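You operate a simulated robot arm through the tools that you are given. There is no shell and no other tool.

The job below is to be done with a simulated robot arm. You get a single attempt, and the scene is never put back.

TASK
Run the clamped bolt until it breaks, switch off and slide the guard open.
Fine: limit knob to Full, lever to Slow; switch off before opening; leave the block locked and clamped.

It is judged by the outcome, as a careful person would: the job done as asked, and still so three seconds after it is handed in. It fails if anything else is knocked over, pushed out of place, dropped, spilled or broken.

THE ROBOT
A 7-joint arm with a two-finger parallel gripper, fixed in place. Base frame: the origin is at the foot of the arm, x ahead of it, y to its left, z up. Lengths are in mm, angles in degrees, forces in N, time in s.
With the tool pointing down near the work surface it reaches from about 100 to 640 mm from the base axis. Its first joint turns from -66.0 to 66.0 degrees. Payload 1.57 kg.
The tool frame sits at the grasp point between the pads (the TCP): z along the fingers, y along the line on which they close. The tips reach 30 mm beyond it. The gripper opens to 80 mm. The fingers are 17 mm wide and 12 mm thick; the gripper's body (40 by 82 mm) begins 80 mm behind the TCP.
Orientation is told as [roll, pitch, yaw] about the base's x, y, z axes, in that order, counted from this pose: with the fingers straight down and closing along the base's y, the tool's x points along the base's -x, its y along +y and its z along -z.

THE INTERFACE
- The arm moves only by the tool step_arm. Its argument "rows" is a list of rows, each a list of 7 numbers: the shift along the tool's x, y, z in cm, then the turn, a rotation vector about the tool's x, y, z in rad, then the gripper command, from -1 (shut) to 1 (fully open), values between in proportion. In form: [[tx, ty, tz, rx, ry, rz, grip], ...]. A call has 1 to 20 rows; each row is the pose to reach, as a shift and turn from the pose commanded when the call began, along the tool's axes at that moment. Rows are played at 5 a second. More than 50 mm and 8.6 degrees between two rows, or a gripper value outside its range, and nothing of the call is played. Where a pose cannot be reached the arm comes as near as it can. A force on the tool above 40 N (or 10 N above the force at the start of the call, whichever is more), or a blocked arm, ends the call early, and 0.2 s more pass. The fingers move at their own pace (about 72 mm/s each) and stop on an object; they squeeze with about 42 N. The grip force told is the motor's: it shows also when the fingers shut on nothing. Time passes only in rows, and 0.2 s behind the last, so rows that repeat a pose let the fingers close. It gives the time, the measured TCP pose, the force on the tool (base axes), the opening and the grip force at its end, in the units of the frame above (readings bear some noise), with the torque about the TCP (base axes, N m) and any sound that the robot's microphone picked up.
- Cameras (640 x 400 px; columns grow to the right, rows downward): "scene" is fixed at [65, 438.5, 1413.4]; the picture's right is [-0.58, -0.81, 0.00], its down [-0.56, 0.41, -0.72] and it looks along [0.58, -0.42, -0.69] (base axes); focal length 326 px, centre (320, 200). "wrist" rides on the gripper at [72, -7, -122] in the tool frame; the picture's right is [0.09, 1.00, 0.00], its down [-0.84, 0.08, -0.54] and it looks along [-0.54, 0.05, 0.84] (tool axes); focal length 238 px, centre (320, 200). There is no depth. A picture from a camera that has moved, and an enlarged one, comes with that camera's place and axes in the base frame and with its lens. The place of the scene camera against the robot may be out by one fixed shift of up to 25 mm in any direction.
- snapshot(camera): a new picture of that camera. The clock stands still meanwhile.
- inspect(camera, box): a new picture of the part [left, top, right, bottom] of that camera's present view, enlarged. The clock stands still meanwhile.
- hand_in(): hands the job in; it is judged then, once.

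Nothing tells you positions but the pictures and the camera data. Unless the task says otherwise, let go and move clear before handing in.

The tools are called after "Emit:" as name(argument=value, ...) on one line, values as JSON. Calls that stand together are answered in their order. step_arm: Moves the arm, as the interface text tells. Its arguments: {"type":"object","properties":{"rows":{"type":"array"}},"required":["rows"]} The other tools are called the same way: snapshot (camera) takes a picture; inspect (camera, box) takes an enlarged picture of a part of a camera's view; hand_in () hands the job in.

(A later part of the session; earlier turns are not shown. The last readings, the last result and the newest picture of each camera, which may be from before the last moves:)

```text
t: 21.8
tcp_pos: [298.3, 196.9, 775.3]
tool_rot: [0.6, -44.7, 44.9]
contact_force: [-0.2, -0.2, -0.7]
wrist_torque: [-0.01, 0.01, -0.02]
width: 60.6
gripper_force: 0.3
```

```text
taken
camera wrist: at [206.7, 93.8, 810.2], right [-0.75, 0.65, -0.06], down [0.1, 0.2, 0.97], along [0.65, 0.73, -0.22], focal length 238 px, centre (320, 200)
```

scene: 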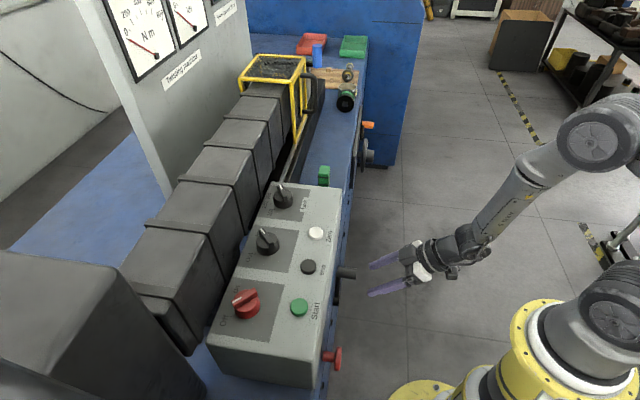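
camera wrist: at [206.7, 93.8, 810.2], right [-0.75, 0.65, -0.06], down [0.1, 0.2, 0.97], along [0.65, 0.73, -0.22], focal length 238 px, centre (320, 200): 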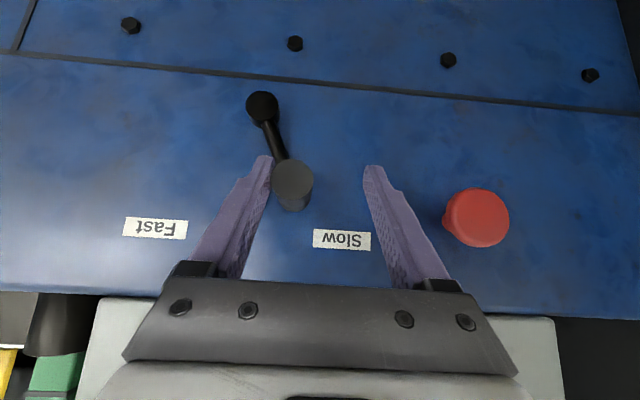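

The lever has swung past vertical to the Slow side. I'll push a little further to find its end stop.

Emit:
step_arm(rows=[[0, 0.5, 0, 0, 0, 0, 0.5], [0, 1.0, 0, 0, 0, 0, 0.5], [0, 1.5, 0, 0, 0, 0, 0.5], [0, 1.5, 0, 0, 0, 0, 0.5]])

Emit:
snapshot(camera="wrist")

```text
t: 22.8
tcp_pos: [292.2, 207.2, 780.6]
tool_rot: [0.6, -44.8, 44.7]
contact_force: [5.8, -7.7, -1.7]
wrist_torque: [-0.19, 0.04, -0.24]
width: 67.8
gripper_force: 4.5
out of reach, approached as far as the arm can: row 1, 2, 3, 4
```

```text
taken
camera wrist: at [200.8, 103.0, 816.0], right [-0.75, 0.66, -0.06], down [0.1, 0.2, 0.97], along [0.65, 0.73, -0.22], focal length 238 px, centre (320, 200)
```

wrist: 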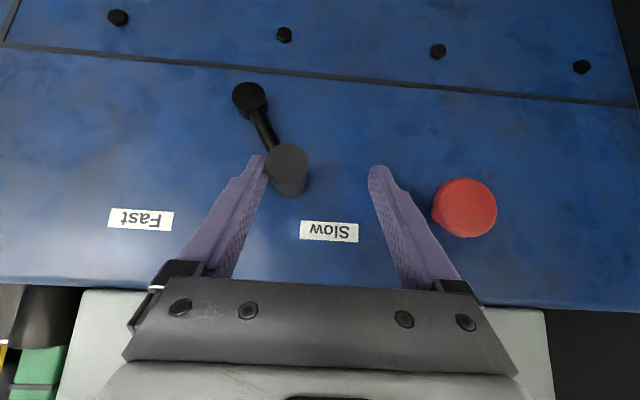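

The lever now stands at about -30°, mirroring where it was at Fast, and resists further pushing, so it is at Slow. I'll ease off and back straight out, then check.

Emit:
step_arm(rows=[[0, -0.8, 0, 0, 0, 0, 0.5], [0, -2.2, 0, 0, 0, 0, 0.5], [2, -2.2, -2, 0, 0, 0, 0.5], [4.5, -2.2, -4.5, 0, 0, 0, 0.5], [4.5, -2.2, -4.5, 0, 0, 0, 0.5]])

Emit:
snapshot(camera="wrist")

```text
t: 24.0
tcp_pos: [267.7, 143.1, 790.1]
tool_rot: [0.4, -44.8, 44.9]
contact_force: [-0.3, -0.3, -0.1]
wrist_torque: [0.02, 0.0, 0.0]
width: 59.8
gripper_force: 0.1
out of reach, approached as far as the arm can: row 4, 5
```

```text
taken
camera wrist: at [174.3, 41.2, 824.8], right [-0.75, 0.66, -0.06], down [0.1, 0.2, 0.97], along [0.65, 0.73, -0.22], focal length 238 px, centre (320, 200)
```

wrist: 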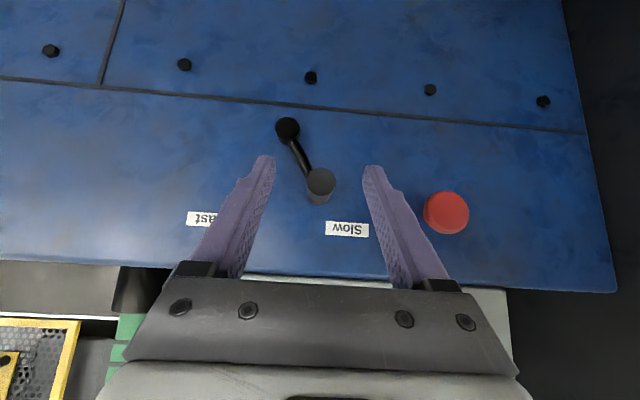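

Slow is set. Now I'll raise the arm, straighten the tool and go over the red Off/On switch.

Emit:
step_arm(rows=[[-2.6, 0, -2.6, 0, 0.05, 0, 0.5], [-5.3, 0, -5.3, 0, 0.15, 0, 0.5], [-8, 0, -8, 0, 0.25, 0, 0.5], [-10.6, 0, -10.6, 0, 0.36, 0, 0.5], [-13.3, 0, -13.3, 0, 0.47, 0, 0.5], [-16, 0, -16, 0, 0.58, 0, 0.5], [-18.6, 0, -18.6, 0, 0.69, 0, 1], [-21.2, 0, -21.2, 0, 0.785, 0, 1], [-22.5, 0, -22.5, 0, 0.785, 0, 1], [-22.5, 0, -22.5, 0, 0.785, 0, 1]])

```text
t: 26.2
tcp_pos: [269.8, 144.0, 1110.2]
tool_rot: [0.1, 0.0, 45.1]
contact_force: [-0.1, -0.1, 0.9]
wrist_torque: [0.0, -0.01, 0.01]
width: 80.1
gripper_force: 0.1
```

Emit:
step_arm(rows=[[-2, 1.5, -2, 0, 0, 0, 1], [-5, 3.6, -2.5, 0, 0, 0, 1], [-8.5, 6, -2.5, 0, 0, 0, 1], [-12, 8.4, -2.5, 0, 0, 0, 1], [-15.5, 10.8, -2, 0, 0, 0, 1], [-19, 13.2, -1, 0, 0, 0, 1], [-21.7, 15, 0, 0, 0, 0, 1], [-21.7, 15, 0, 0, 0, 0, 1]])

Emit:
snapshot(camera="wrist")

Emit:
inspect(camera="wrist", box=[240, 80, 400, 180])

```text
t: 28.0
tcp_pos: [315.2, 400.8, 1109.1]
tool_rot: [0.0, 0.1, 45.1]
contact_force: [0.5, 0.6, -0.3]
wrist_torque: [-0.02, 0.02, 0.02]
width: 79.6
gripper_force: 0.0
```

```text
taken
camera wrist: at [269.7, 345.0, 1230.6], right [-0.77, 0.64, 0.0], down [0.54, 0.65, 0.54], along [0.35, 0.42, -0.84], focal length 238 px, centre (320, 200)
```

wrist: 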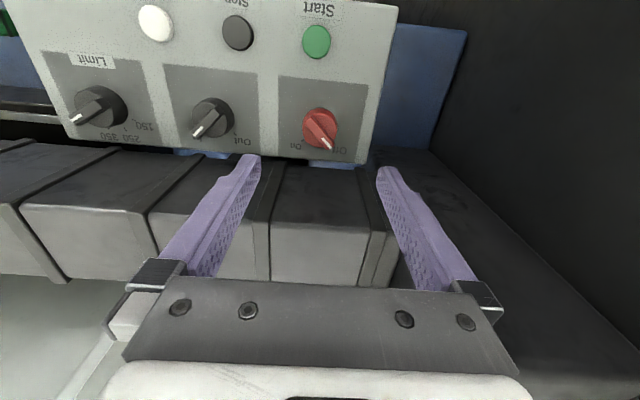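

```text
4.00 times, centred on (320, 130) of wrist
camera zoom: at [269.7, 345.0, 1230.6], right [-0.77, 0.64, 0.0], down [0.54, 0.65, 0.54], along [0.35, 0.42, -0.84], focal length 953 px, centre (320, 480)
```

zoom: 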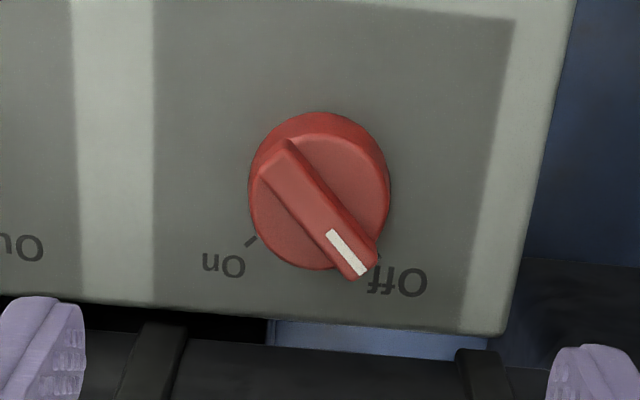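

The red switch centre is at about u=-60, v=508 with its ridge at -45° (Off) and On at +45°. I'll align with the ridge, narrow the opening, lower and grip it.

Emit:
step_arm(rows=[[-0.1, 0, 0.5, 0, 0, -0.13, 0.3], [-0.2, -0.05, 1, 0, 0, -0.26, 0], [-0.2, -0.05, 1.5, 0, 0, -0.39, 0], [-0.2, -0.05, 2, 0, 0, -0.52, 0], [-0.2, -0.05, 3, 0, 0, -0.65, 0], [-0.2, -0.05, 4.5, 0, 0, -0.785, 0], [-0.2, -0.05, 5.5, 0, 0, -0.785, 0], [-0.2, -0.05, 5.5, 0, 0, -0.785, 0]])

Emit:
inspect(camera="wrist", box=[240, 80, 400, 200])

Emit:
snapshot(camera="scene")

```text
t: 29.8
tcp_pos: [316.4, 404.7, 1053.6]
tool_rot: [-0.1, -0.1, 90.2]
contact_force: [0.2, 0.1, -0.2]
wrist_torque: [0.01, 0.01, -0.02]
width: 39.8
gripper_force: 0.1
```

```text
3.33 times, centred on (320, 140) of wrist
camera zoom: at [322.9, 331.8, 1175.6], right [-1.0, -0.09, 0.0], down [-0.08, 0.84, 0.54], along [-0.05, 0.54, -0.84], focal length 794 px, centre (320, 400)
```

zoom: 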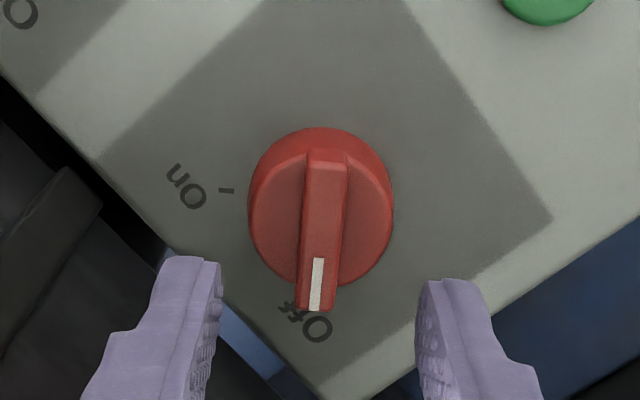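

```text
taken
```

scene: 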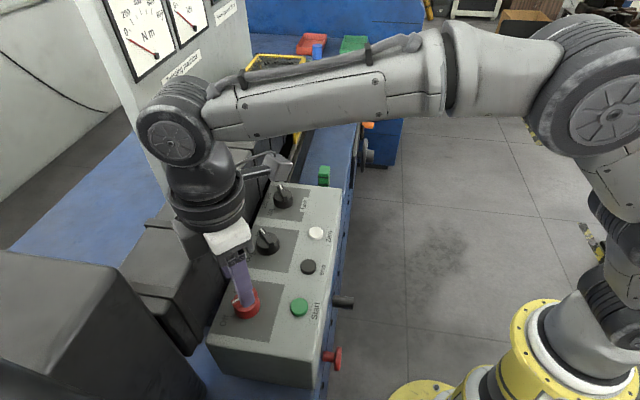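

Emit:
step_arm(rows=[[0.35, 0, 1.2, 0, 0, 0, 0], [0.35, 0, 2.4, 0, 0, 0, 0], [0.35, 0, 3.25, 0, 0, 0, 0], [0.35, 0, 3.25, 0, 0, 0, -0.6], [0.35, 0, 3.25, 0, 0, 0, -1], [0.35, 0, 3.25, 0, 0, 0, -1], [0.35, 0, 3.25, 0, 0, 0, -1]])

Emit:
inspect(camera="wrist", box=[240, 80, 400, 200])

```text
t: 31.4
tcp_pos: [316.2, 401.6, 1021.3]
tool_rot: [0.1, -0.1, 90.1]
contact_force: [1.8, 1.2, -2.1]
wrist_torque: [0.45, 0.0, -0.12]
width: 10.1
gripper_force: 28.0
```

```text
3.33 times, centred on (320, 140) of wrist
camera zoom: at [323.0, 329.1, 1142.0], right [-1.0, -0.09, 0.0], down [-0.08, 0.84, 0.54], along [-0.05, 0.54, -0.84], focal length 794 px, centre (320, 400)
```

zoom: 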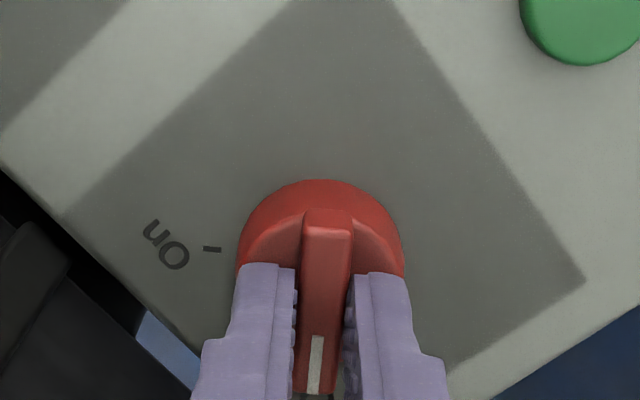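

The switch ridge is gripped (10 mm). Limit and lever are set and the guard is closed, so I'll turn the switch 90° clockwise to On.

Emit:
step_arm(rows=[[0, 0, 0, 0, 0, 0.13, -1], [0, 0, 0, 0, 0, 0.26, -1], [0, 0, 0, 0, 0, 0.39, -1], [0, 0, 0, 0, 0, 0.52, -1], [0, 0, 0, 0, 0, 0.65, -1], [0, 0, 0, 0, 0, 0.78, -1], [0, 0, 0, 0, 0, 0.91, -1], [0, 0, 0, 0, 0, 1.04, -1], [0, 0, 0, 0, 0, 1.17, -1], [0, 0, 0, 0, 0, 1.3, -1], [0, 0, 0, 0, 0, 1.43, -1], [0, 0, 0, 0, 0, 1.56, -1], [0, 0, 0, 0, 0, 1.571, -1]])

Emit:
inspect(camera="wrist", box=[240, 80, 400, 200])

Emit:
snapshot(camera="scene")

```text
t: 34.2
tcp_pos: [316.7, 403.0, 1020.8]
tool_rot: [0.0, 0.0, 0.0]
contact_force: [5.8, 1.5, -8.0]
wrist_torque: [0.06, 0.64, 0.02]
width: 10.0
gripper_force: 28.2
```

```text
3.33 times, centred on (320, 140) of wrist
camera zoom: at [244.5, 394.4, 1142.1], right [-0.09, 1.0, 0.0], down [0.84, 0.08, 0.54], along [0.54, 0.05, -0.84], focal length 794 px, centre (320, 400)
```

zoom: 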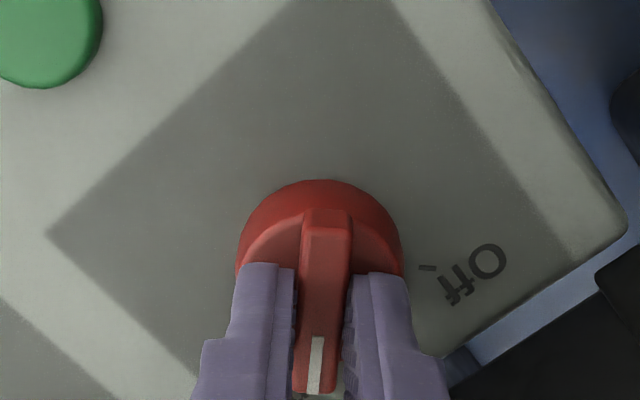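

```text
taken
```

scene: 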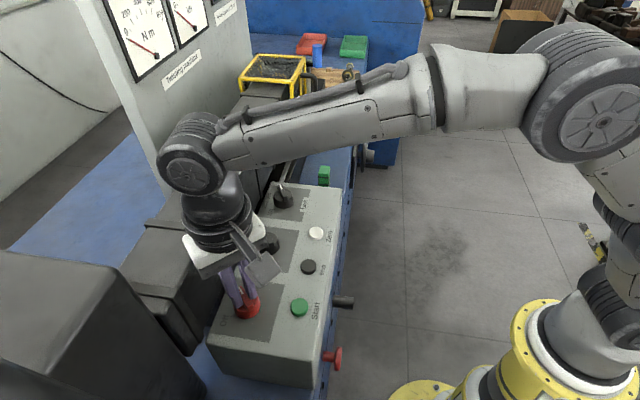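

The switch turned through to On. I'll release, rise and verify.

Emit:
step_arm(rows=[[0, 0, 0, 0, 0, 0, -0.5], [0, 0, 0, 0, 0, 0, -0.2], [0, 0, -1.5, 0, 0, 0, -0.2], [0, 0, -5, 0, 0, 0, -0.2], [0, 0, -8.5, 0, 0, 0, -0.2], [0, 0, -8.5, 0, 0, 0, -0.2]])

Emit:
snapshot(camera="wrist")

Emit:
inspect(camera="wrist", box=[240, 60, 400, 180])

Emit:
inspect(camera="scene", box=[80, 0, 260, 110])

```text
t: 35.6
tcp_pos: [319.1, 400.2, 1106.5]
tool_rot: [0.0, 0.0, 0.1]
contact_force: [0.1, 0.0, 0.1]
wrist_torque: [0.02, 0.01, 0.01]
width: 31.8
gripper_force: 0.1
```

```text
taken
camera wrist: at [245.6, 392.8, 1228.6], right [-0.09, 1.0, 0.0], down [0.84, 0.08, 0.54], along [0.54, 0.05, -0.84], focal length 238 px, centre (320, 200)
```

wrist: 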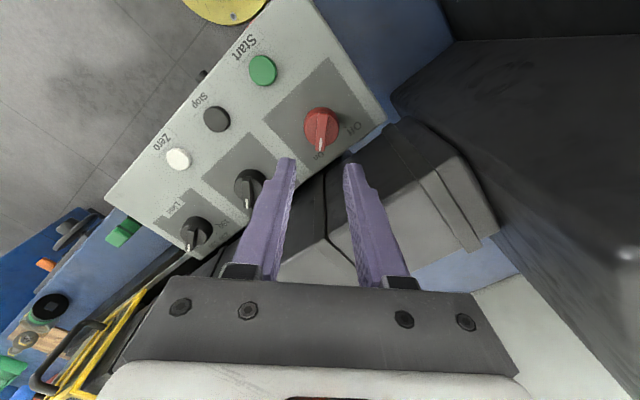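

```text
3.33 times, centred on (320, 120) of wrist
camera zoom: at [245.6, 392.8, 1228.6], right [-0.09, 1.0, 0.0], down [0.84, 0.08, 0.54], along [0.54, 0.05, -0.84], focal length 794 px, centre (320, 467)
```

zoom: 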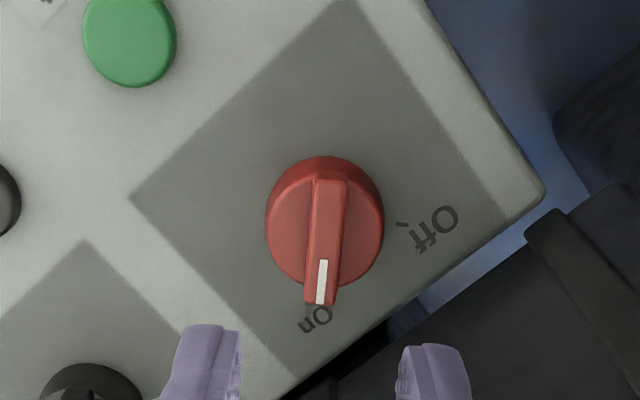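

```text
3.56 times, centred on (170, 55) of scene
camera zoom: at [65.0, 438.5, 1413.4], right [-0.58, -0.81, 0.0], down [-0.56, 0.41, -0.72], along [0.58, -0.42, -0.69], focal length 1158 px, centre (853, 716)
```

zoom: 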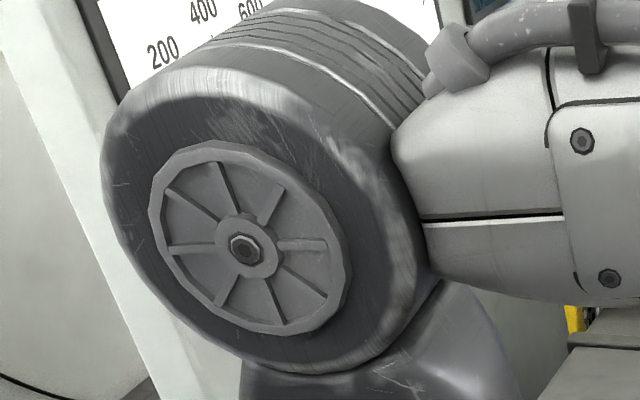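

The pointer is on On. Now I'll close the fingers and move above the green Start button (X≈271, Y≈341, top z≈976).

Emit:
step_arm(rows=[[1.5, -2, 0, 0, 0, 0, -1], [3.2, -4, 0, 0, 0, 0, -1], [4.79, -5.93, 0, 0, 0, 0, -1], [4.79, -5.93, 3, 0, 0, 0, -1], [4.79, -5.93, 6, 0, 0, 0, -1], [4.79, -5.93, 8.5, 0, 0, 0, -1], [4.79, -5.93, 8.5, 0, 0, 0, -1]])

Emit:
snapshot(camera="wrist")

Emit:
inspect(camera="scene", box=[200, 200, 380, 400])

```text
t: 37.2
tcp_pos: [269.5, 343.7, 1018.5]
tool_rot: [-0.1, 0.0, 0.1]
contact_force: [0.8, 0.3, 0.0]
wrist_torque: [0.0, -0.04, -0.02]
width: 0.0
gripper_force: 21.0
```

```text
taken
camera wrist: at [197.0, 334.5, 1141.0], right [-0.09, 1.0, 0.0], down [0.84, 0.08, 0.54], along [0.54, 0.05, -0.84], focal length 238 px, centre (320, 200)
```

wrist: 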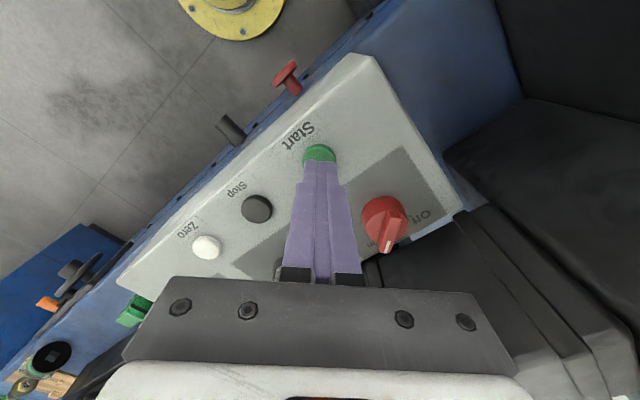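

```text
2.00 times, centred on (290, 300) of scene
camera zoom: at [65.0, 438.5, 1413.4], right [-0.58, -0.81, 0.0], down [-0.56, 0.41, -0.72], along [0.58, -0.42, -0.69], focal length 651 px, centre (380, 0)
```

zoom: 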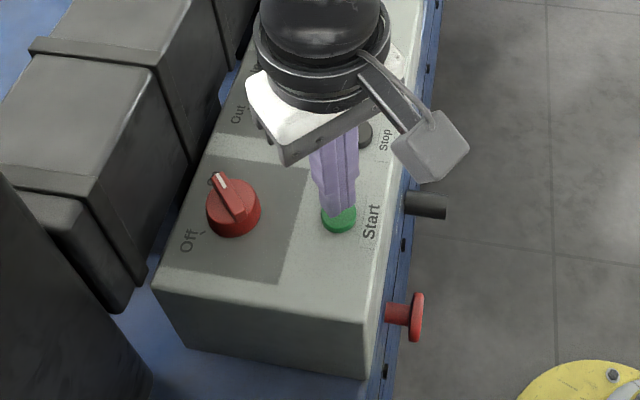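

The closed fingertips are right over Start. I'll press it gently and come back up.

Emit:
step_arm(rows=[[-0.12, -0.2, 0.8, 0, 0, 0, -1], [-0.12, -0.2, 1.2, 0, 0, 0, -1], [-0.12, -0.2, 1.5, 0, 0, 0, -1], [-0.12, -0.2, 1.7, 0, 0, 0, -1], [-0.12, -0.2, 1.7, 0, 0, 0, -1], [-0.12, -0.2, 0.5, 0, 0, 0, -1], [-0.12, -0.2, -1, 0, 0, 0, -1]])

Emit:
snapshot(camera="scene")

Emit:
inspect(camera="scene", box=[80, 0, 260, 110])

```text
t: 38.8
tcp_pos: [271.2, 342.4, 1030.9]
tool_rot: [0.0, 0.0, 0.1]
contact_force: [1.1, 1.1, -0.3]
wrist_torque: [-0.01, 0.03, -0.01]
width: 0.0
gripper_force: 21.3
heard: click
```

```text
taken
```

scene: 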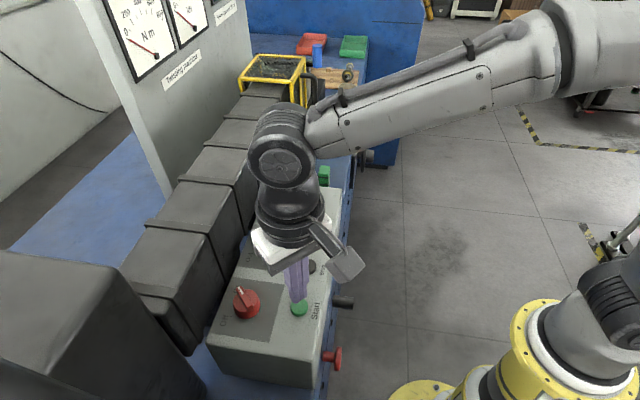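

```text
3.56 times, centred on (170, 55) of scene
camera zoom: at [65.0, 438.5, 1413.4], right [-0.58, -0.81, 0.0], down [-0.56, 0.41, -0.72], along [0.58, -0.42, -0.69], focal length 1158 px, centre (853, 716)
```

zoom: 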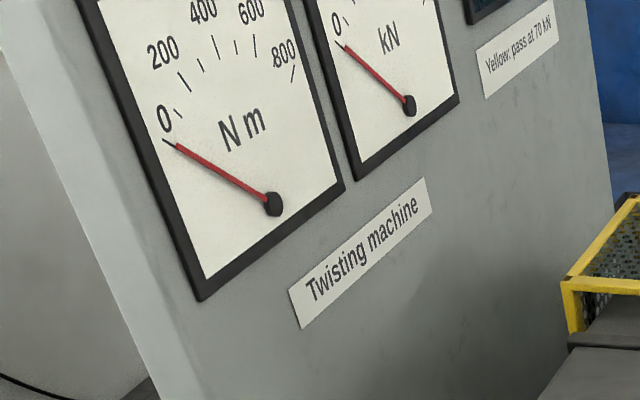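

A click was heard, but the gauges still read zero. I'll rise a little and wait to see whether torque builds.

Emit:
step_arm(rows=[[0, 0, -2, 0, 0, 0, -1], [0, 0, -4, 0, 0, 0, -1], [0, 0, -4, 0, 0, 0, -1], [0, 0, -4, 0, 0, 0, -1], [0, 0, -4, 0, 0, 0, -1], [0, 0, -4, 0, 0, 0, -1], [0, 0, -4, 0, 0, 0, -1], [0, 0, -4, 0, 0, 0, -1], [0, 0, -4, 0, 0, 0, -1], [0, 0, -4, 0, 0, 0, -1]])

Emit:
inspect(camera="scene", box=[80, 0, 260, 110])

Emit:
snapshot(camera="scene")

Emit:
snapshot(camera="wrist")

```text
t: 41.0
tcp_pos: [271.2, 340.0, 1071.2]
tool_rot: [-0.1, 0.0, 0.1]
contact_force: [-0.9, 0.2, 0.0]
wrist_torque: [-0.01, 0.02, -0.01]
width: 0.1
gripper_force: 21.2
```

```text
3.56 times, centred on (170, 55) of scene
camera zoom: at [65.0, 438.5, 1413.4], right [-0.58, -0.81, 0.0], down [-0.56, 0.41, -0.72], along [0.58, -0.42, -0.69], focal length 1158 px, centre (853, 716)
```

zoom: 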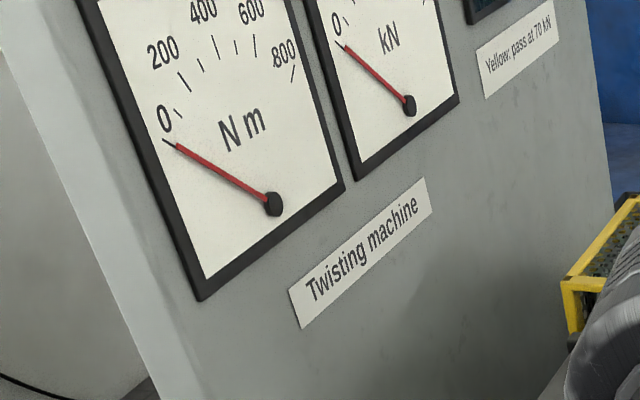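

```text
taken
```

scene: 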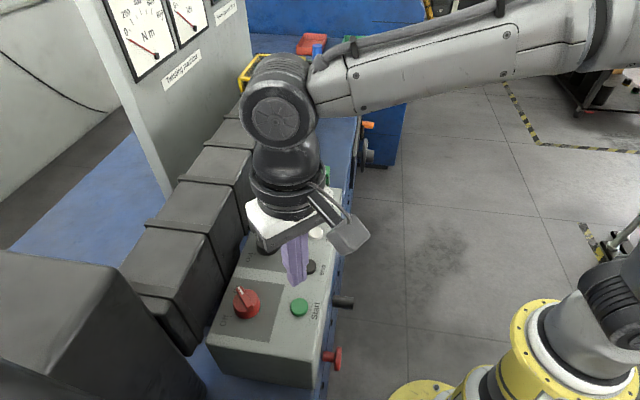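

```text
taken
camera wrist: at [199.5, 332.8, 1192.5], right [-0.09, 1.0, 0.0], down [0.84, 0.08, 0.54], along [0.54, 0.05, -0.84], focal length 238 px, centre (320, 200)
```

wrist: 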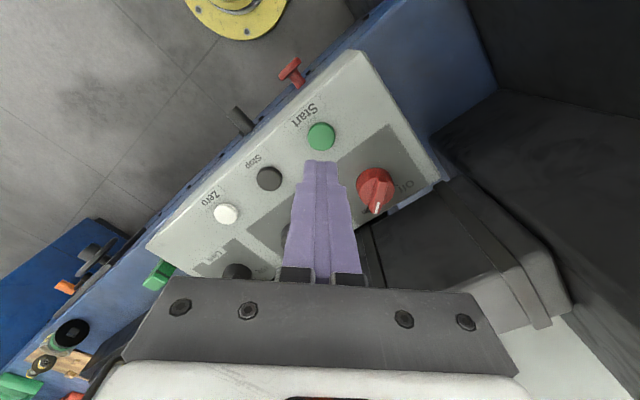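

Nothing shows on the gauges yet. I'll wait some more in case the slow drive is still taking up slack.

Emit:
step_arm(rows=[[0, 0, -1, 0, 0, 0, -1], [0, 0, -1, 0, 0, 0, -1], [0, 0, -1, 0, 0, 0, -1], [0, 0, -1, 0, 0, 0, -1], [0, 0, -1, 0, 0, 0, -1], [0, 0, -1, 0, 0, 0, -1], [0, 0, -1, 0, 0, 0, -1], [0, 0, -1, 0, 0, 0, -1], [0, 0, -1, 0, 0, 0, -1], [0, 0, -1, 0, 0, 0, -1], [0, 0, -1, 0, 0, 0, -1], [0, 0, -1, 0, 0, 0, -1], [0, 0, -1, 0, 0, 0, -1], [0, 0, -1, 0, 0, 0, -1], [0, 0, -1, 0, 0, 0, -1], [0, 0, -1, 0, 0, 0, -1], [0, 0, -1, 0, 0, 0, -1], [0, 0, -1, 0, 0, 0, -1], [0, 0, -1, 0, 0, 0, -1], [0, 0, -1, 0, 0, 0, -1]])

Emit:
inspect(camera="scene", box=[80, 0, 260, 110])

```text
t: 45.2
tcp_pos: [270.2, 340.9, 1082.0]
tool_rot: [0.0, 0.0, 0.1]
contact_force: [-0.1, 0.2, -0.5]
wrist_torque: [0.01, 0.01, 0.03]
width: 0.0
gripper_force: 21.3
```

```text
3.56 times, centred on (170, 55) of scene
camera zoom: at [65.0, 438.5, 1413.4], right [-0.58, -0.81, 0.0], down [-0.56, 0.41, -0.72], along [0.58, -0.42, -0.69], focal length 1158 px, centre (853, 716)
```

zoom: 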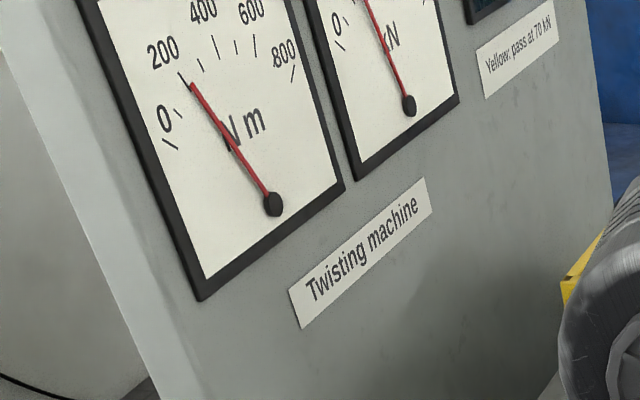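

The torque gauge is climbing, near 190 N·m, so the bolt is being twisted. I'll keep waiting for the break.

Emit:
step_arm(rows=[[0, 0, 0, 0, 0, 0, -1], [0, 0, 0, 0, 0, 0, -1], [0, 0, 0, 0, 0, 0, -1], [0, 0, 0, 0, 0, 0, -1], [0, 0, 0, 0, 0, 0, -1], [0, 0, 0, 0, 0, 0, -1], [0, 0, 0, 0, 0, 0, -1], [0, 0, 0, 0, 0, 0, -1], [0, 0, 0, 0, 0, 0, -1], [0, 0, 0, 0, 0, 0, -1], [0, 0, 0, 0, 0, 0, -1], [0, 0, 0, 0, 0, 0, -1], [0, 0, 0, 0, 0, 0, -1], [0, 0, 0, 0, 0, 0, -1], [0, 0, 0, 0, 0, 0, -1]])

Emit:
inspect(camera="scene", box=[80, 0, 260, 110])

```text
t: 48.4
tcp_pos: [270.7, 340.1, 1080.6]
tool_rot: [0.1, -0.1, 0.1]
contact_force: [0.1, -0.1, -0.4]
wrist_torque: [-0.02, -0.01, -0.03]
width: 0.0
gripper_force: 21.0
```

```text
3.56 times, centred on (170, 55) of scene
camera zoom: at [65.0, 438.5, 1413.4], right [-0.58, -0.81, 0.0], down [-0.56, 0.41, -0.72], along [0.58, -0.42, -0.69], focal length 1158 px, centre (853, 716)
```

zoom: 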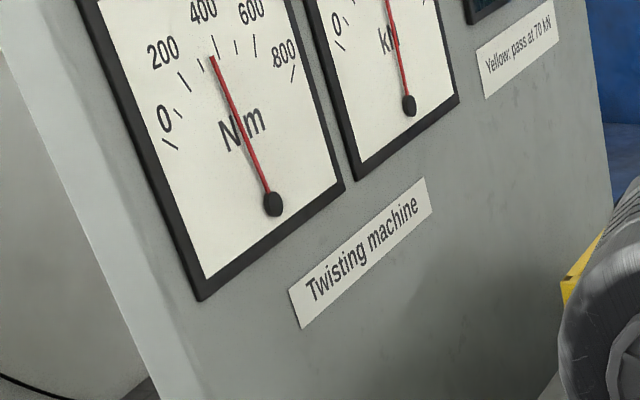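

Torque is now close to 370 N·m and still rising. I'll wait on.

Emit:
step_arm(rows=[[0, 0, 0, 0, 0, 0, -1], [0, 0, 0, 0, 0, 0, -1], [0, 0, 0, 0, 0, 0, -1], [0, 0, 0, 0, 0, 0, -1], [0, 0, 0, 0, 0, 0, -1], [0, 0, 0, 0, 0, 0, -1], [0, 0, 0, 0, 0, 0, -1], [0, 0, 0, 0, 0, 0, -1], [0, 0, 0, 0, 0, 0, -1], [0, 0, 0, 0, 0, 0, -1], [0, 0, 0, 0, 0, 0, -1], [0, 0, 0, 0, 0, 0, -1], [0, 0, 0, 0, 0, 0, -1], [0, 0, 0, 0, 0, 0, -1], [0, 0, 0, 0, 0, 0, -1]])

Emit:
inspect(camera="scene", box=[80, 0, 260, 110])

```text
t: 51.6
tcp_pos: [270.7, 339.1, 1080.4]
tool_rot: [0.0, 0.0, 0.0]
contact_force: [-0.3, -0.4, -0.3]
wrist_torque: [-0.01, -0.01, -0.02]
width: 0.0
gripper_force: 21.5
```

```text
3.56 times, centred on (170, 55) of scene
camera zoom: at [65.0, 438.5, 1413.4], right [-0.58, -0.81, 0.0], down [-0.56, 0.41, -0.72], along [0.58, -0.42, -0.69], focal length 1158 px, centre (853, 716)
```

zoom: 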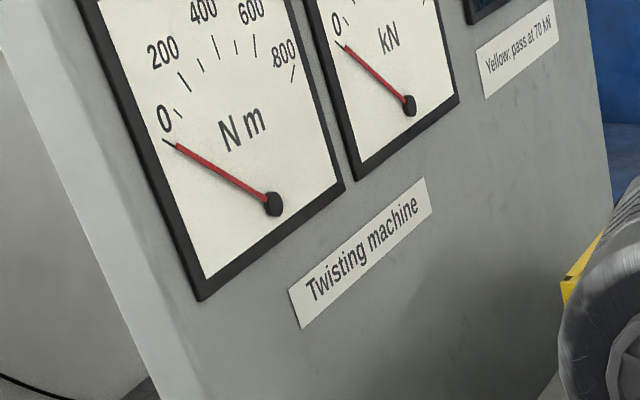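

Both gauges dropped back to zero from about 400 N·m, which looks like the break, though no crack was reported. Before switching off I want to confirm with the display and the bolt, so I'll move along to look at them.

Emit:
step_arm(rows=[[2.5, -2.5, -2, 0, 0, -0.1, -1], [5, -5, -4, 0, 0, -0.2, -1], [4, -9, -4, 0, 0, -0.3, -1], [1.5, -12.8, -4, 0, 0, -0.36, -1], [-1, -16.6, -4, 0, 0, -0.42, -1], [-3.6, -20.4, -4, 0, 0, -0.48, -1], [-6.2, -24.2, -4, 0, 0, -0.54, -1], [-8.8, -28, -4, 0, 0, -0.6, -1], [-11.3, -31.8, -4, 0, 0, -0.66, -1], [-13.9, -35.5, -4, 0, 0, -0.72, -1], [-16.4, -39.3, -4, 0, 0, -0.785, -1], [-16.4, -39.3, -4, 0, 0, -0.785, -1]])

Emit:
step_arm(rows=[[0, 0, 0, 0, -0.13, 0, -1], [0, 0, 0, 0, -0.26, 0, -1], [0, 0, 0, 0, -0.39, 0, -1], [0, 0, 0, 0, -0.52, 0, -1], [0, 0, 0, 0, -0.65, 0, -1], [0, 0, 0, 0, -0.785, 0, -1], [0, 0, 0, 0, -0.785, 0, -1]])

Emit:
snapshot(camera="wrist")

Emit:
snapshot(camera="scene")

```text
t: 54.2
tcp_pos: [436.2, -53.3, 1120.5]
tool_rot: [0.0, 0.0, 45.1]
contact_force: [0.5, -0.2, 0.6]
wrist_torque: [0.0, 0.0, 0.0]
width: 0.2
gripper_force: 21.6
```

```text
t: 55.8
tcp_pos: [433.9, -53.6, 1120.8]
tool_rot: [0.0, -45.1, 45.1]
contact_force: [0.1, 0.2, 0.5]
wrist_torque: [0.0, 0.0, -0.01]
width: 0.0
gripper_force: 21.3
```

```text
taken
camera wrist: at [342.6, -154.7, 1155.7], right [-0.75, 0.66, -0.07], down [0.09, 0.2, 0.98], along [0.65, 0.73, -0.21], focal length 238 px, centre (320, 200)
```

wrist: 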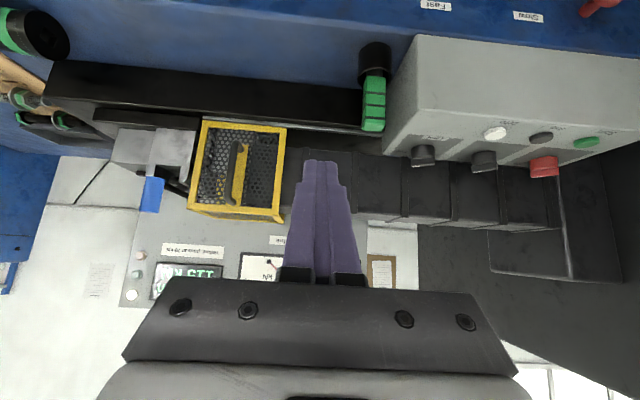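

```text
taken
```

scene: 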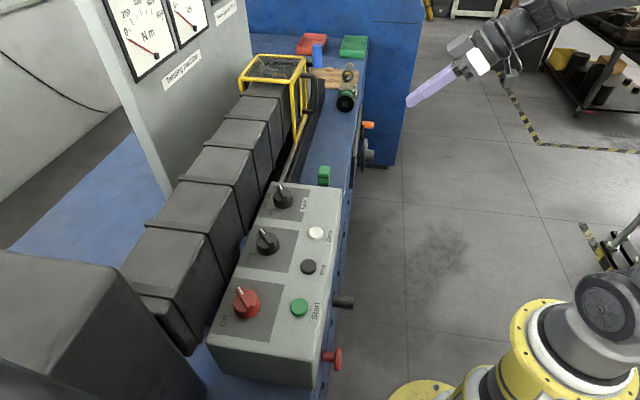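

Emit:
inspect(camera="wrist", box=[100, 225, 300, 315])

Emit:
inspect(camera="wrist", box=[100, 100, 300, 230])

Emit:
inspect(camera="wrist", box=[170, 110, 300, 230])

Emit:
inspect(camera="scene", box=[230, 40, 330, 110])

```text
3.20 times, centred on (200, 270) of wrist
camera zoom: at [342.6, -154.7, 1155.7], right [-0.75, 0.66, -0.07], down [0.09, 0.2, 0.98], along [0.65, 0.73, -0.21], focal length 763 px, centre (704, -24)
```

zoom: 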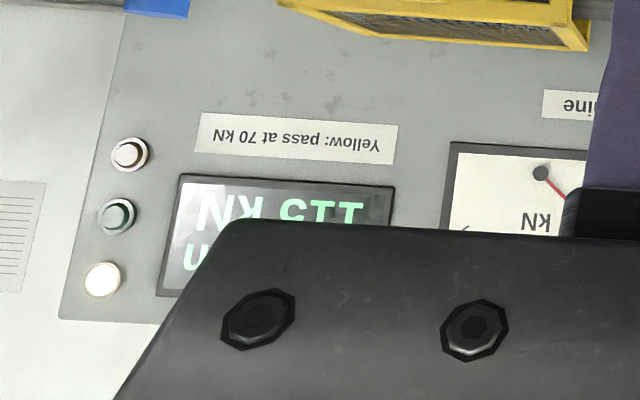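

```text
3.08 times, centred on (200, 165) of wrist
camera zoom: at [342.6, -154.7, 1155.7], right [-0.75, 0.66, -0.07], down [0.09, 0.2, 0.98], along [0.65, 0.73, -0.21], focal length 733 px, centre (689, 308)
```

zoom: 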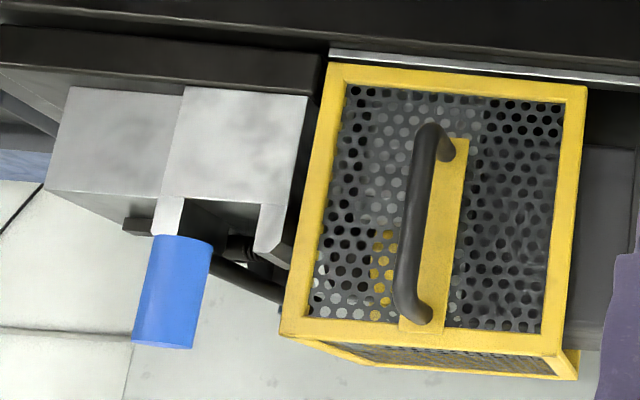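

```text
3.33 times, centred on (235, 170) of wrist
camera zoom: at [342.6, -154.7, 1155.7], right [-0.75, 0.66, -0.07], down [0.09, 0.2, 0.98], along [0.65, 0.73, -0.21], focal length 794 px, centre (603, 300)
```

zoom: 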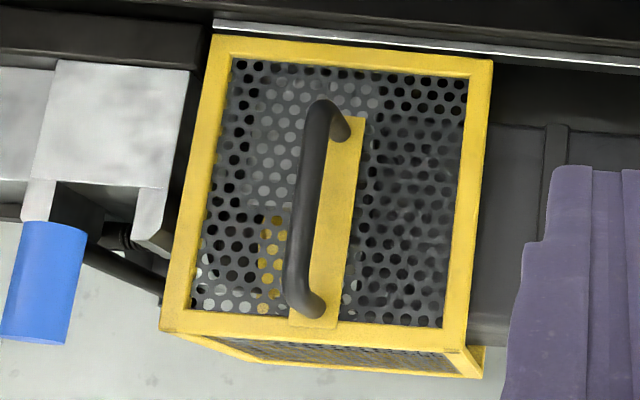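

```text
5.71 times, centred on (280, 75) of scene
camera zoom: at [65.0, 438.5, 1413.4], right [-0.58, -0.81, 0.0], down [-0.56, 0.41, -0.72], along [0.58, -0.42, -0.69], focal length 1860 px, centre (549, 914)
```

zoom: 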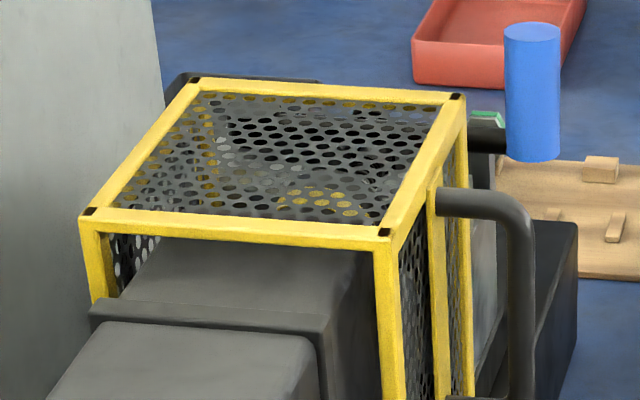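

The display shows a held value of 115 kN, but the rest is hidden behind the gripper. I'll raise the camera to read it in full.

Emit:
step_arm(rows=[[-2.8, 0, -2.8, 0, 0, 0, -1], [-5.6, 0, -5.6, 0, 0, 0, -1], [-8.5, 0, -8.5, 0, 0, 0, -1], [-8.5, 0, -8.5, 0, 0, 0, -1]])

Emit:
snapshot(camera="wrist")

Emit:
inspect(camera="wrist", box=[100, 165, 340, 285])

Emit:
inspect(camera="wrist", box=[100, 40, 300, 180])

```text
t: 56.8
tcp_pos: [434.9, -54.4, 1239.7]
tool_rot: [0.0, -45.0, 45.2]
contact_force: [0.0, 0.2, -0.5]
wrist_torque: [0.02, 0.02, -0.01]
width: 0.0
gripper_force: 21.3
```

```text
taken
camera wrist: at [342.5, -155.4, 1275.6], right [-0.75, 0.66, -0.06], down [0.09, 0.2, 0.97], along [0.65, 0.73, -0.21], focal length 238 px, centre (320, 200)
```

wrist: 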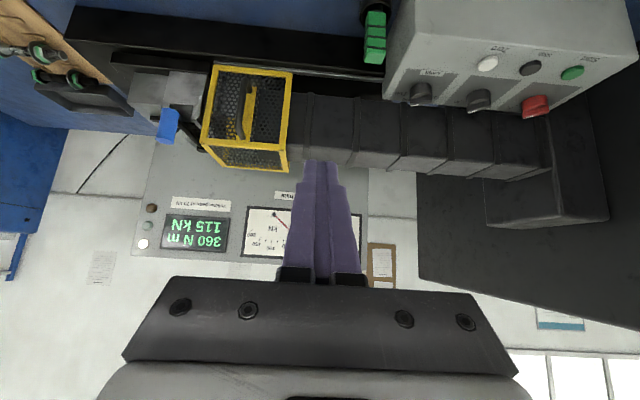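

```text
2.67 times, centred on (220, 225) of wrist
camera zoom: at [342.5, -155.4, 1275.6], right [-0.75, 0.66, -0.06], down [0.09, 0.2, 0.97], along [0.65, 0.73, -0.21], focal length 636 px, centre (587, 133)
```

zoom: 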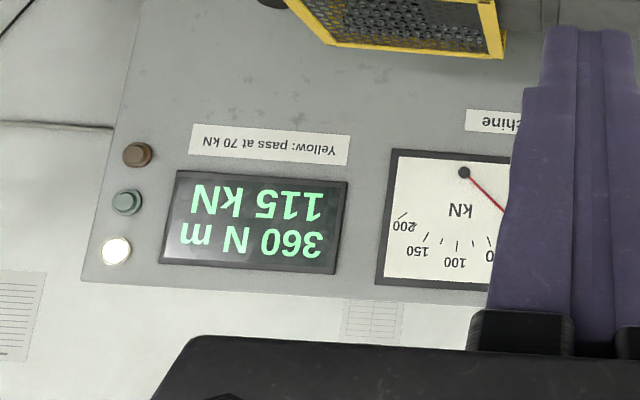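

```text
2.86 times, centred on (200, 110) of wrist
camera zoom: at [342.5, -155.4, 1275.6], right [-0.75, 0.66, -0.06], down [0.09, 0.2, 0.97], along [0.65, 0.73, -0.21], focal length 681 px, centre (663, 457)
```

zoom: 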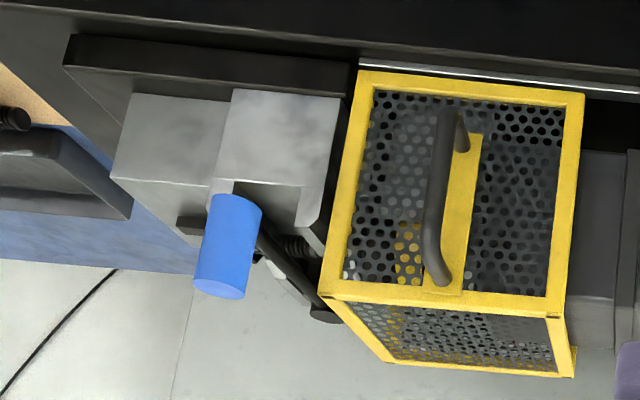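

The display holds the peaks, 360 N·m and 115 kN; the gauges read zero and the green running lamp is out, so the bolt has broken. Next I'll straighten the tool and go back over the red switch to turn it Off.

Emit:
step_arm(rows=[[0, 0, 0, 0, 0.13, 0, -1], [0, 0, 0, 0, 0.26, 0, -1], [0, 0, 0, 0, 0.39, 0, -1], [0, 0, 0, 0, 0.52, 0, -1], [0, 0, 0, 0, 0.65, 0, -1], [0, 0, 0, 0, 0.785, 0, -1], [0, 0, 0, 0, 0.785, 0, -1]])

Emit:
step_arm(rows=[[0, 2, 0, 0, 0, 0, -1], [0, 5.5, 1, 0, 0, 0, -1], [0, 9.5, 2, 0, 0, 0, -1], [0, 13.5, 3, 0, 0, 0, -1], [0, 17.5, 4, 0, 0, 0, -1], [0, 21.5, 5, 0, 0, 0, -1], [-1.5, 25.5, 6, 0, 0, 0.1, -1], [-4.5, 29, 7, 0, 0, 0.2, -1], [-8, 32, 8, 0, 0, 0.3, -1], [-11.5, 35, 9, 0, 0, 0.4, -0.5], [-15, 38, 10, 0, 0, 0.5, -0.2], [-18.5, 40, 11, 0, 0, 0.6, -0.2], [-22, 40.5, 12, 0, 0, 0.7, -0.2], [-23.9, 40.5, 13, 0, 0, 0.785, -0.2], [-23.9, 40.5, 13, 0, 0, 0.785, -0.2]])

Emit:
inspect(camera="wrist", box=[240, 60, 400, 180])

```text
t: 58.4
tcp_pos: [434.8, -52.0, 1240.3]
tool_rot: [0.0, 0.1, 45.0]
contact_force: [-1.2, 0.2, -0.4]
wrist_torque: [-0.01, 0.03, 0.0]
width: 0.0
gripper_force: 20.8
```

```text
t: 61.6
tcp_pos: [316.7, 400.8, 1108.1]
tool_rot: [0.0, 0.0, 0.1]
contact_force: [-0.7, 0.6, -0.4]
wrist_torque: [0.02, -0.01, 0.02]
width: 32.3
gripper_force: 0.1
```

```text
3.33 times, centred on (320, 120) of wrist
camera zoom: at [244.6, 393.5, 1230.6], right [-0.09, 1.0, 0.0], down [0.84, 0.08, 0.54], along [0.54, 0.05, -0.84], focal length 794 px, centre (320, 467)
```

zoom: 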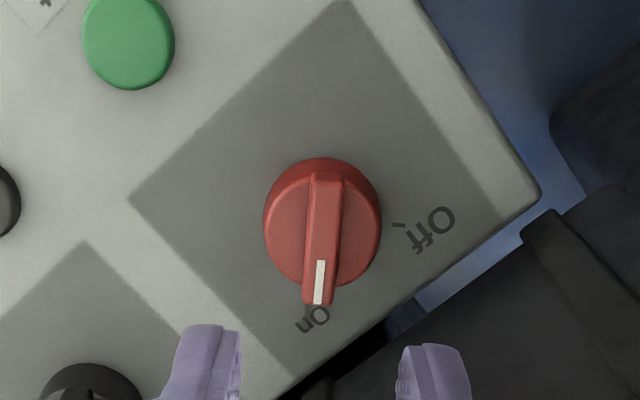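

I'm aligned over the switch as before. Lower, grip the ridge.

Emit:
step_arm(rows=[[0, 0, 3, 0, 0, 0, -0.2], [0, 0.1, 6, 0, 0, 0, -0.2], [0, 0.1, 8.7, 0, 0, 0, -0.2], [0, 0.1, 8.7, 0, 0, 0, -0.6], [0, 0.1, 8.7, 0, 0, 0, -1], [0, 0.1, 8.7, 0, 0, 0, -1], [0, 0.1, 8.7, 0, 0, 0, -1]])

Emit:
inspect(camera="wrist", box=[240, 80, 400, 200])

```text
t: 63.2
tcp_pos: [317.8, 401.3, 1022.2]
tool_rot: [-0.1, 0.0, 0.0]
contact_force: [-3.4, -10.1, 0.4]
wrist_torque: [-0.23, -0.56, 0.02]
width: 9.9
gripper_force: 27.4
```

```text
3.33 times, centred on (320, 140) of wrist
camera zoom: at [244.3, 394.6, 1144.3], right [-0.09, 1.0, 0.0], down [0.84, 0.08, 0.54], along [0.54, 0.05, -0.84], focal length 794 px, centre (320, 400)
```

zoom: 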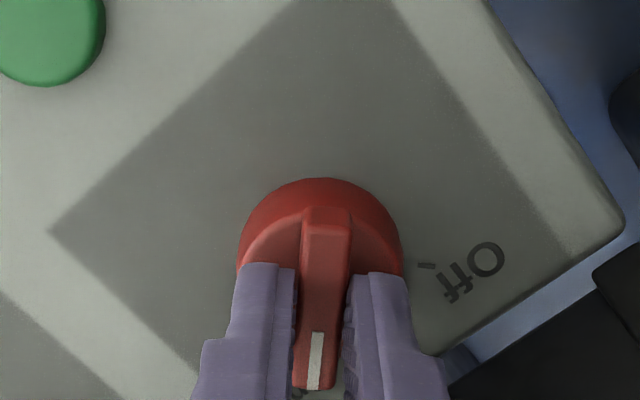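

The ridge is held. I'll turn it 90° back, counter-clockwise, to Off and then release and rise.

Emit:
step_arm(rows=[[0, 0, 0, 0, 0, -0.13, -1], [0, 0, 0, 0, 0, -0.26, -1], [0, 0, 0, 0, 0, -0.39, -1], [0, 0, 0, 0, 0, -0.52, -1], [0, 0, 0, 0, 0, -0.65, -1], [0, 0, 0, 0, 0, -0.78, -1], [0, 0, 0, 0, 0, -0.91, -1], [0, 0, 0, 0, 0, -1.04, -1], [0, 0, 0, 0, 0, -1.17, -1], [0, 0, 0, 0, 0, -1.3, -1], [0, 0, 0, 0, 0, -1.43, -1], [0, 0, 0, 0, 0, -1.56, -1], [0, 0, 0, 0, 0, -1.571, -1]])

Emit:
step_arm(rows=[[0, 0, 0, 0, 0, 0, -0.5], [0, 0, 0, 0, 0, 0, -0.2], [0, 0, -1.5, 0, 0, 0, -0.2], [0, 0, -5, 0, 0, 0, -0.2], [0, 0, -9, 0, 0, 0, -0.2], [0, 0, -9, 0, 0, 0, -0.2]])

Emit:
inspect(camera="wrist", box=[240, 60, 400, 180])

Emit:
snapshot(camera="wrist")

```text
t: 66.0
tcp_pos: [316.1, 402.7, 1023.2]
tool_rot: [0.1, 0.1, 90.1]
contact_force: [-2.0, -16.3, -11.1]
wrist_torque: [-0.58, -0.07, -0.26]
width: 10.0
gripper_force: 27.8
```

```text
t: 67.4
tcp_pos: [316.5, 403.3, 1113.7]
tool_rot: [0.0, 0.0, 90.1]
contact_force: [0.7, 0.2, -0.2]
wrist_torque: [0.01, 0.02, -0.02]
width: 32.1
gripper_force: 0.1
```

```text
3.33 times, centred on (320, 120) of wrist
camera zoom: at [323.5, 330.8, 1235.0], right [-1.0, -0.09, 0.0], down [-0.08, 0.84, 0.54], along [-0.05, 0.54, -0.84], focal length 794 px, centre (320, 467)
```

zoom: 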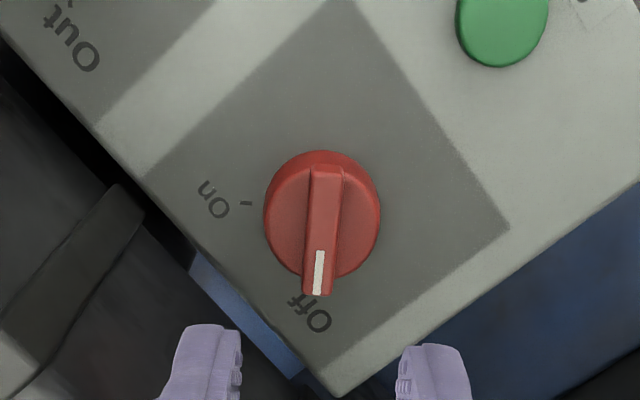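

```text
taken
camera wrist: at [323.5, 330.8, 1235.0], right [-1.0, -0.09, 0.0], down [-0.08, 0.84, 0.54], along [-0.05, 0.54, -0.84], focal length 238 px, centre (320, 200)
```

wrist: 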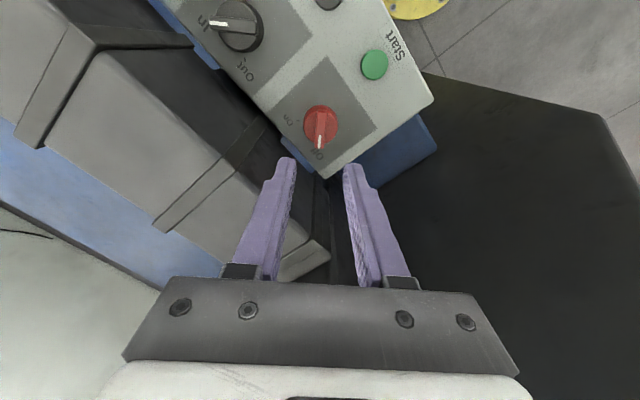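

The switch is back at Off. The guard spans u≈402–552 with its front at v≈542, and its vertical handle is at u≈477, v≈505, z≈985–1086; it should slide toward -u over the dark covers. I'll move out to the front and turn the tool toward the handle.

Emit:
step_arm(rows=[[0, 0, -3, 0, 0, 0, -0.2], [3.1, 0.7, -4, 0, 0, 0.11, -0.2], [6.2, 1.4, -5, 0, 0, 0.22, -0.2], [9.4, 2, -6, 0, 0, 0.33, 0], [12.5, 2.7, -6.6, 0, 0, 0.44, 0], [15.7, 3.4, -6.6, 0, 0, 0.55, 0], [18.8, 4.1, -6.6, 0, 0, 0.66, 0], [21.95, 4.78, -6.6, 0, 0, 0.785, 0], [21.95, 4.78, -6.6, 0, 0, 0.785, 0]])

Emit:
step_arm(rows=[[0, -3, 0.5, 0, -0.1, 0, 0], [0, -7, 1, 0, -0.2, 0, 0], [0, -11.2, 1.5, 0, -0.31, 0, 0], [0, -15.4, 2, 0, -0.42, 0, 0], [0, -19.6, 2.6, 0, -0.53, 0, 0], [0, -23.8, 3.2, 0, -0.64, 0, 0], [-0.2, -28, 3.8, 0, -0.75, 0, 0], [-0.4, -32.2, 4.4, 0, -0.86, 0, 0], [-0.6, -36, 5, 0, -0.95, 0, 0], [-0.8, -39.5, 5.5, 0, -1.02, 0, 0], [-1, -41.7, 6, 0, -1.047, 0, 0], [-1, -41.7, 6, 0, -1.047, 0, 0]])

Emit:
snapshot(camera="wrist")

Emit:
snapshot(camera="scene")

```text
t: 69.4
tcp_pos: [269.7, 185.1, 1182.1]
tool_rot: [0.0, -0.1, 45.0]
contact_force: [0.8, -0.9, -0.2]
wrist_torque: [-0.01, -0.01, 0.0]
width: 40.1
gripper_force: 0.2
```

```text
t: 72.0
tcp_pos: [574.1, -104.5, 1119.9]
tool_rot: [-0.1, -60.1, 45.2]
contact_force: [-0.3, -1.0, 1.2]
wrist_torque: [-0.01, 0.04, 0.02]
width: 40.0
gripper_force: 0.0
```

```text
taken
camera wrist: at [478.6, -210.7, 1118.1], right [-0.74, 0.67, -0.08], down [-0.09, 0.02, 1.0], along [0.67, 0.74, 0.05], focal length 238 px, centre (320, 200)
```

wrist: 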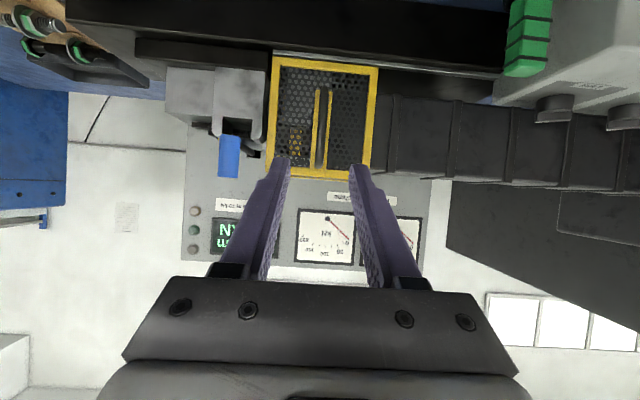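

```text
taken
```

scene: 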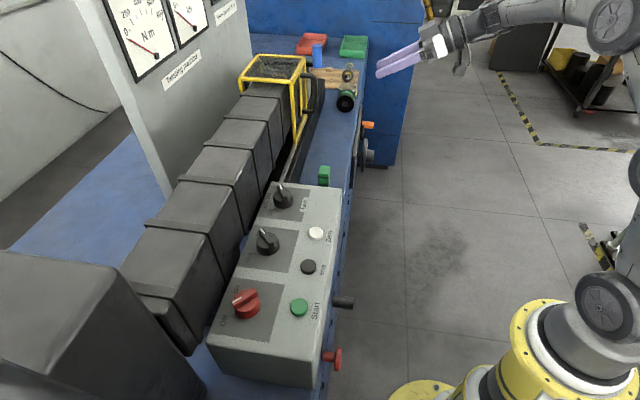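

Emit:
inspect(camera="wrist", box=[240, 40, 400, 200])

Emit:
inspect(camera="wrist", box=[170, 180, 440, 290])

```text
2.50 times, centred on (320, 120) of wrist
camera zoom: at [478.6, -210.7, 1118.1], right [-0.74, 0.67, -0.08], down [-0.09, 0.02, 1.0], along [0.67, 0.74, 0.05], focal length 596 px, centre (320, 400)
```

zoom: 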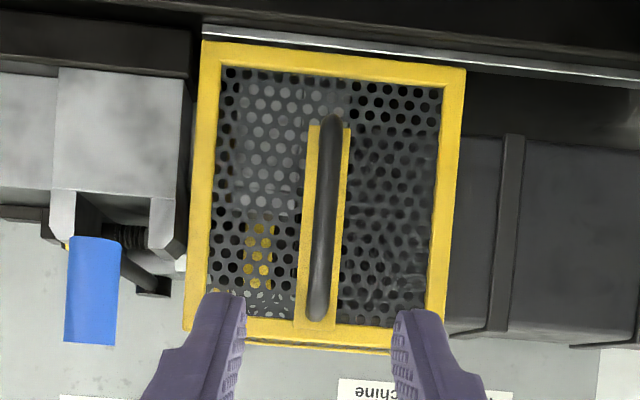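

```text
2.37 times, centred on (305, 235) of wrist
camera zoom: at [478.6, -210.7, 1118.1], right [-0.74, 0.67, -0.08], down [-0.09, 0.02, 1.0], along [0.67, 0.74, 0.05], focal length 565 px, centre (356, 117)
```

zoom: 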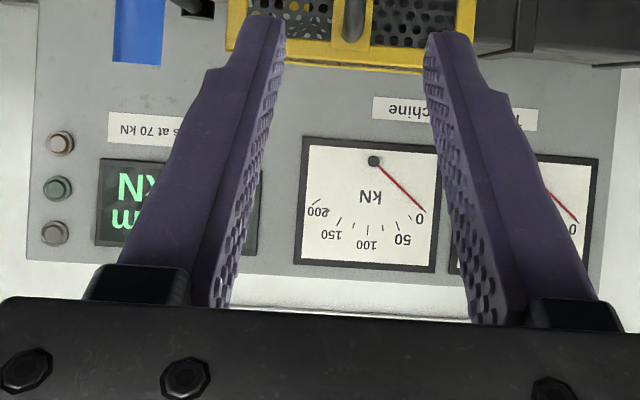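

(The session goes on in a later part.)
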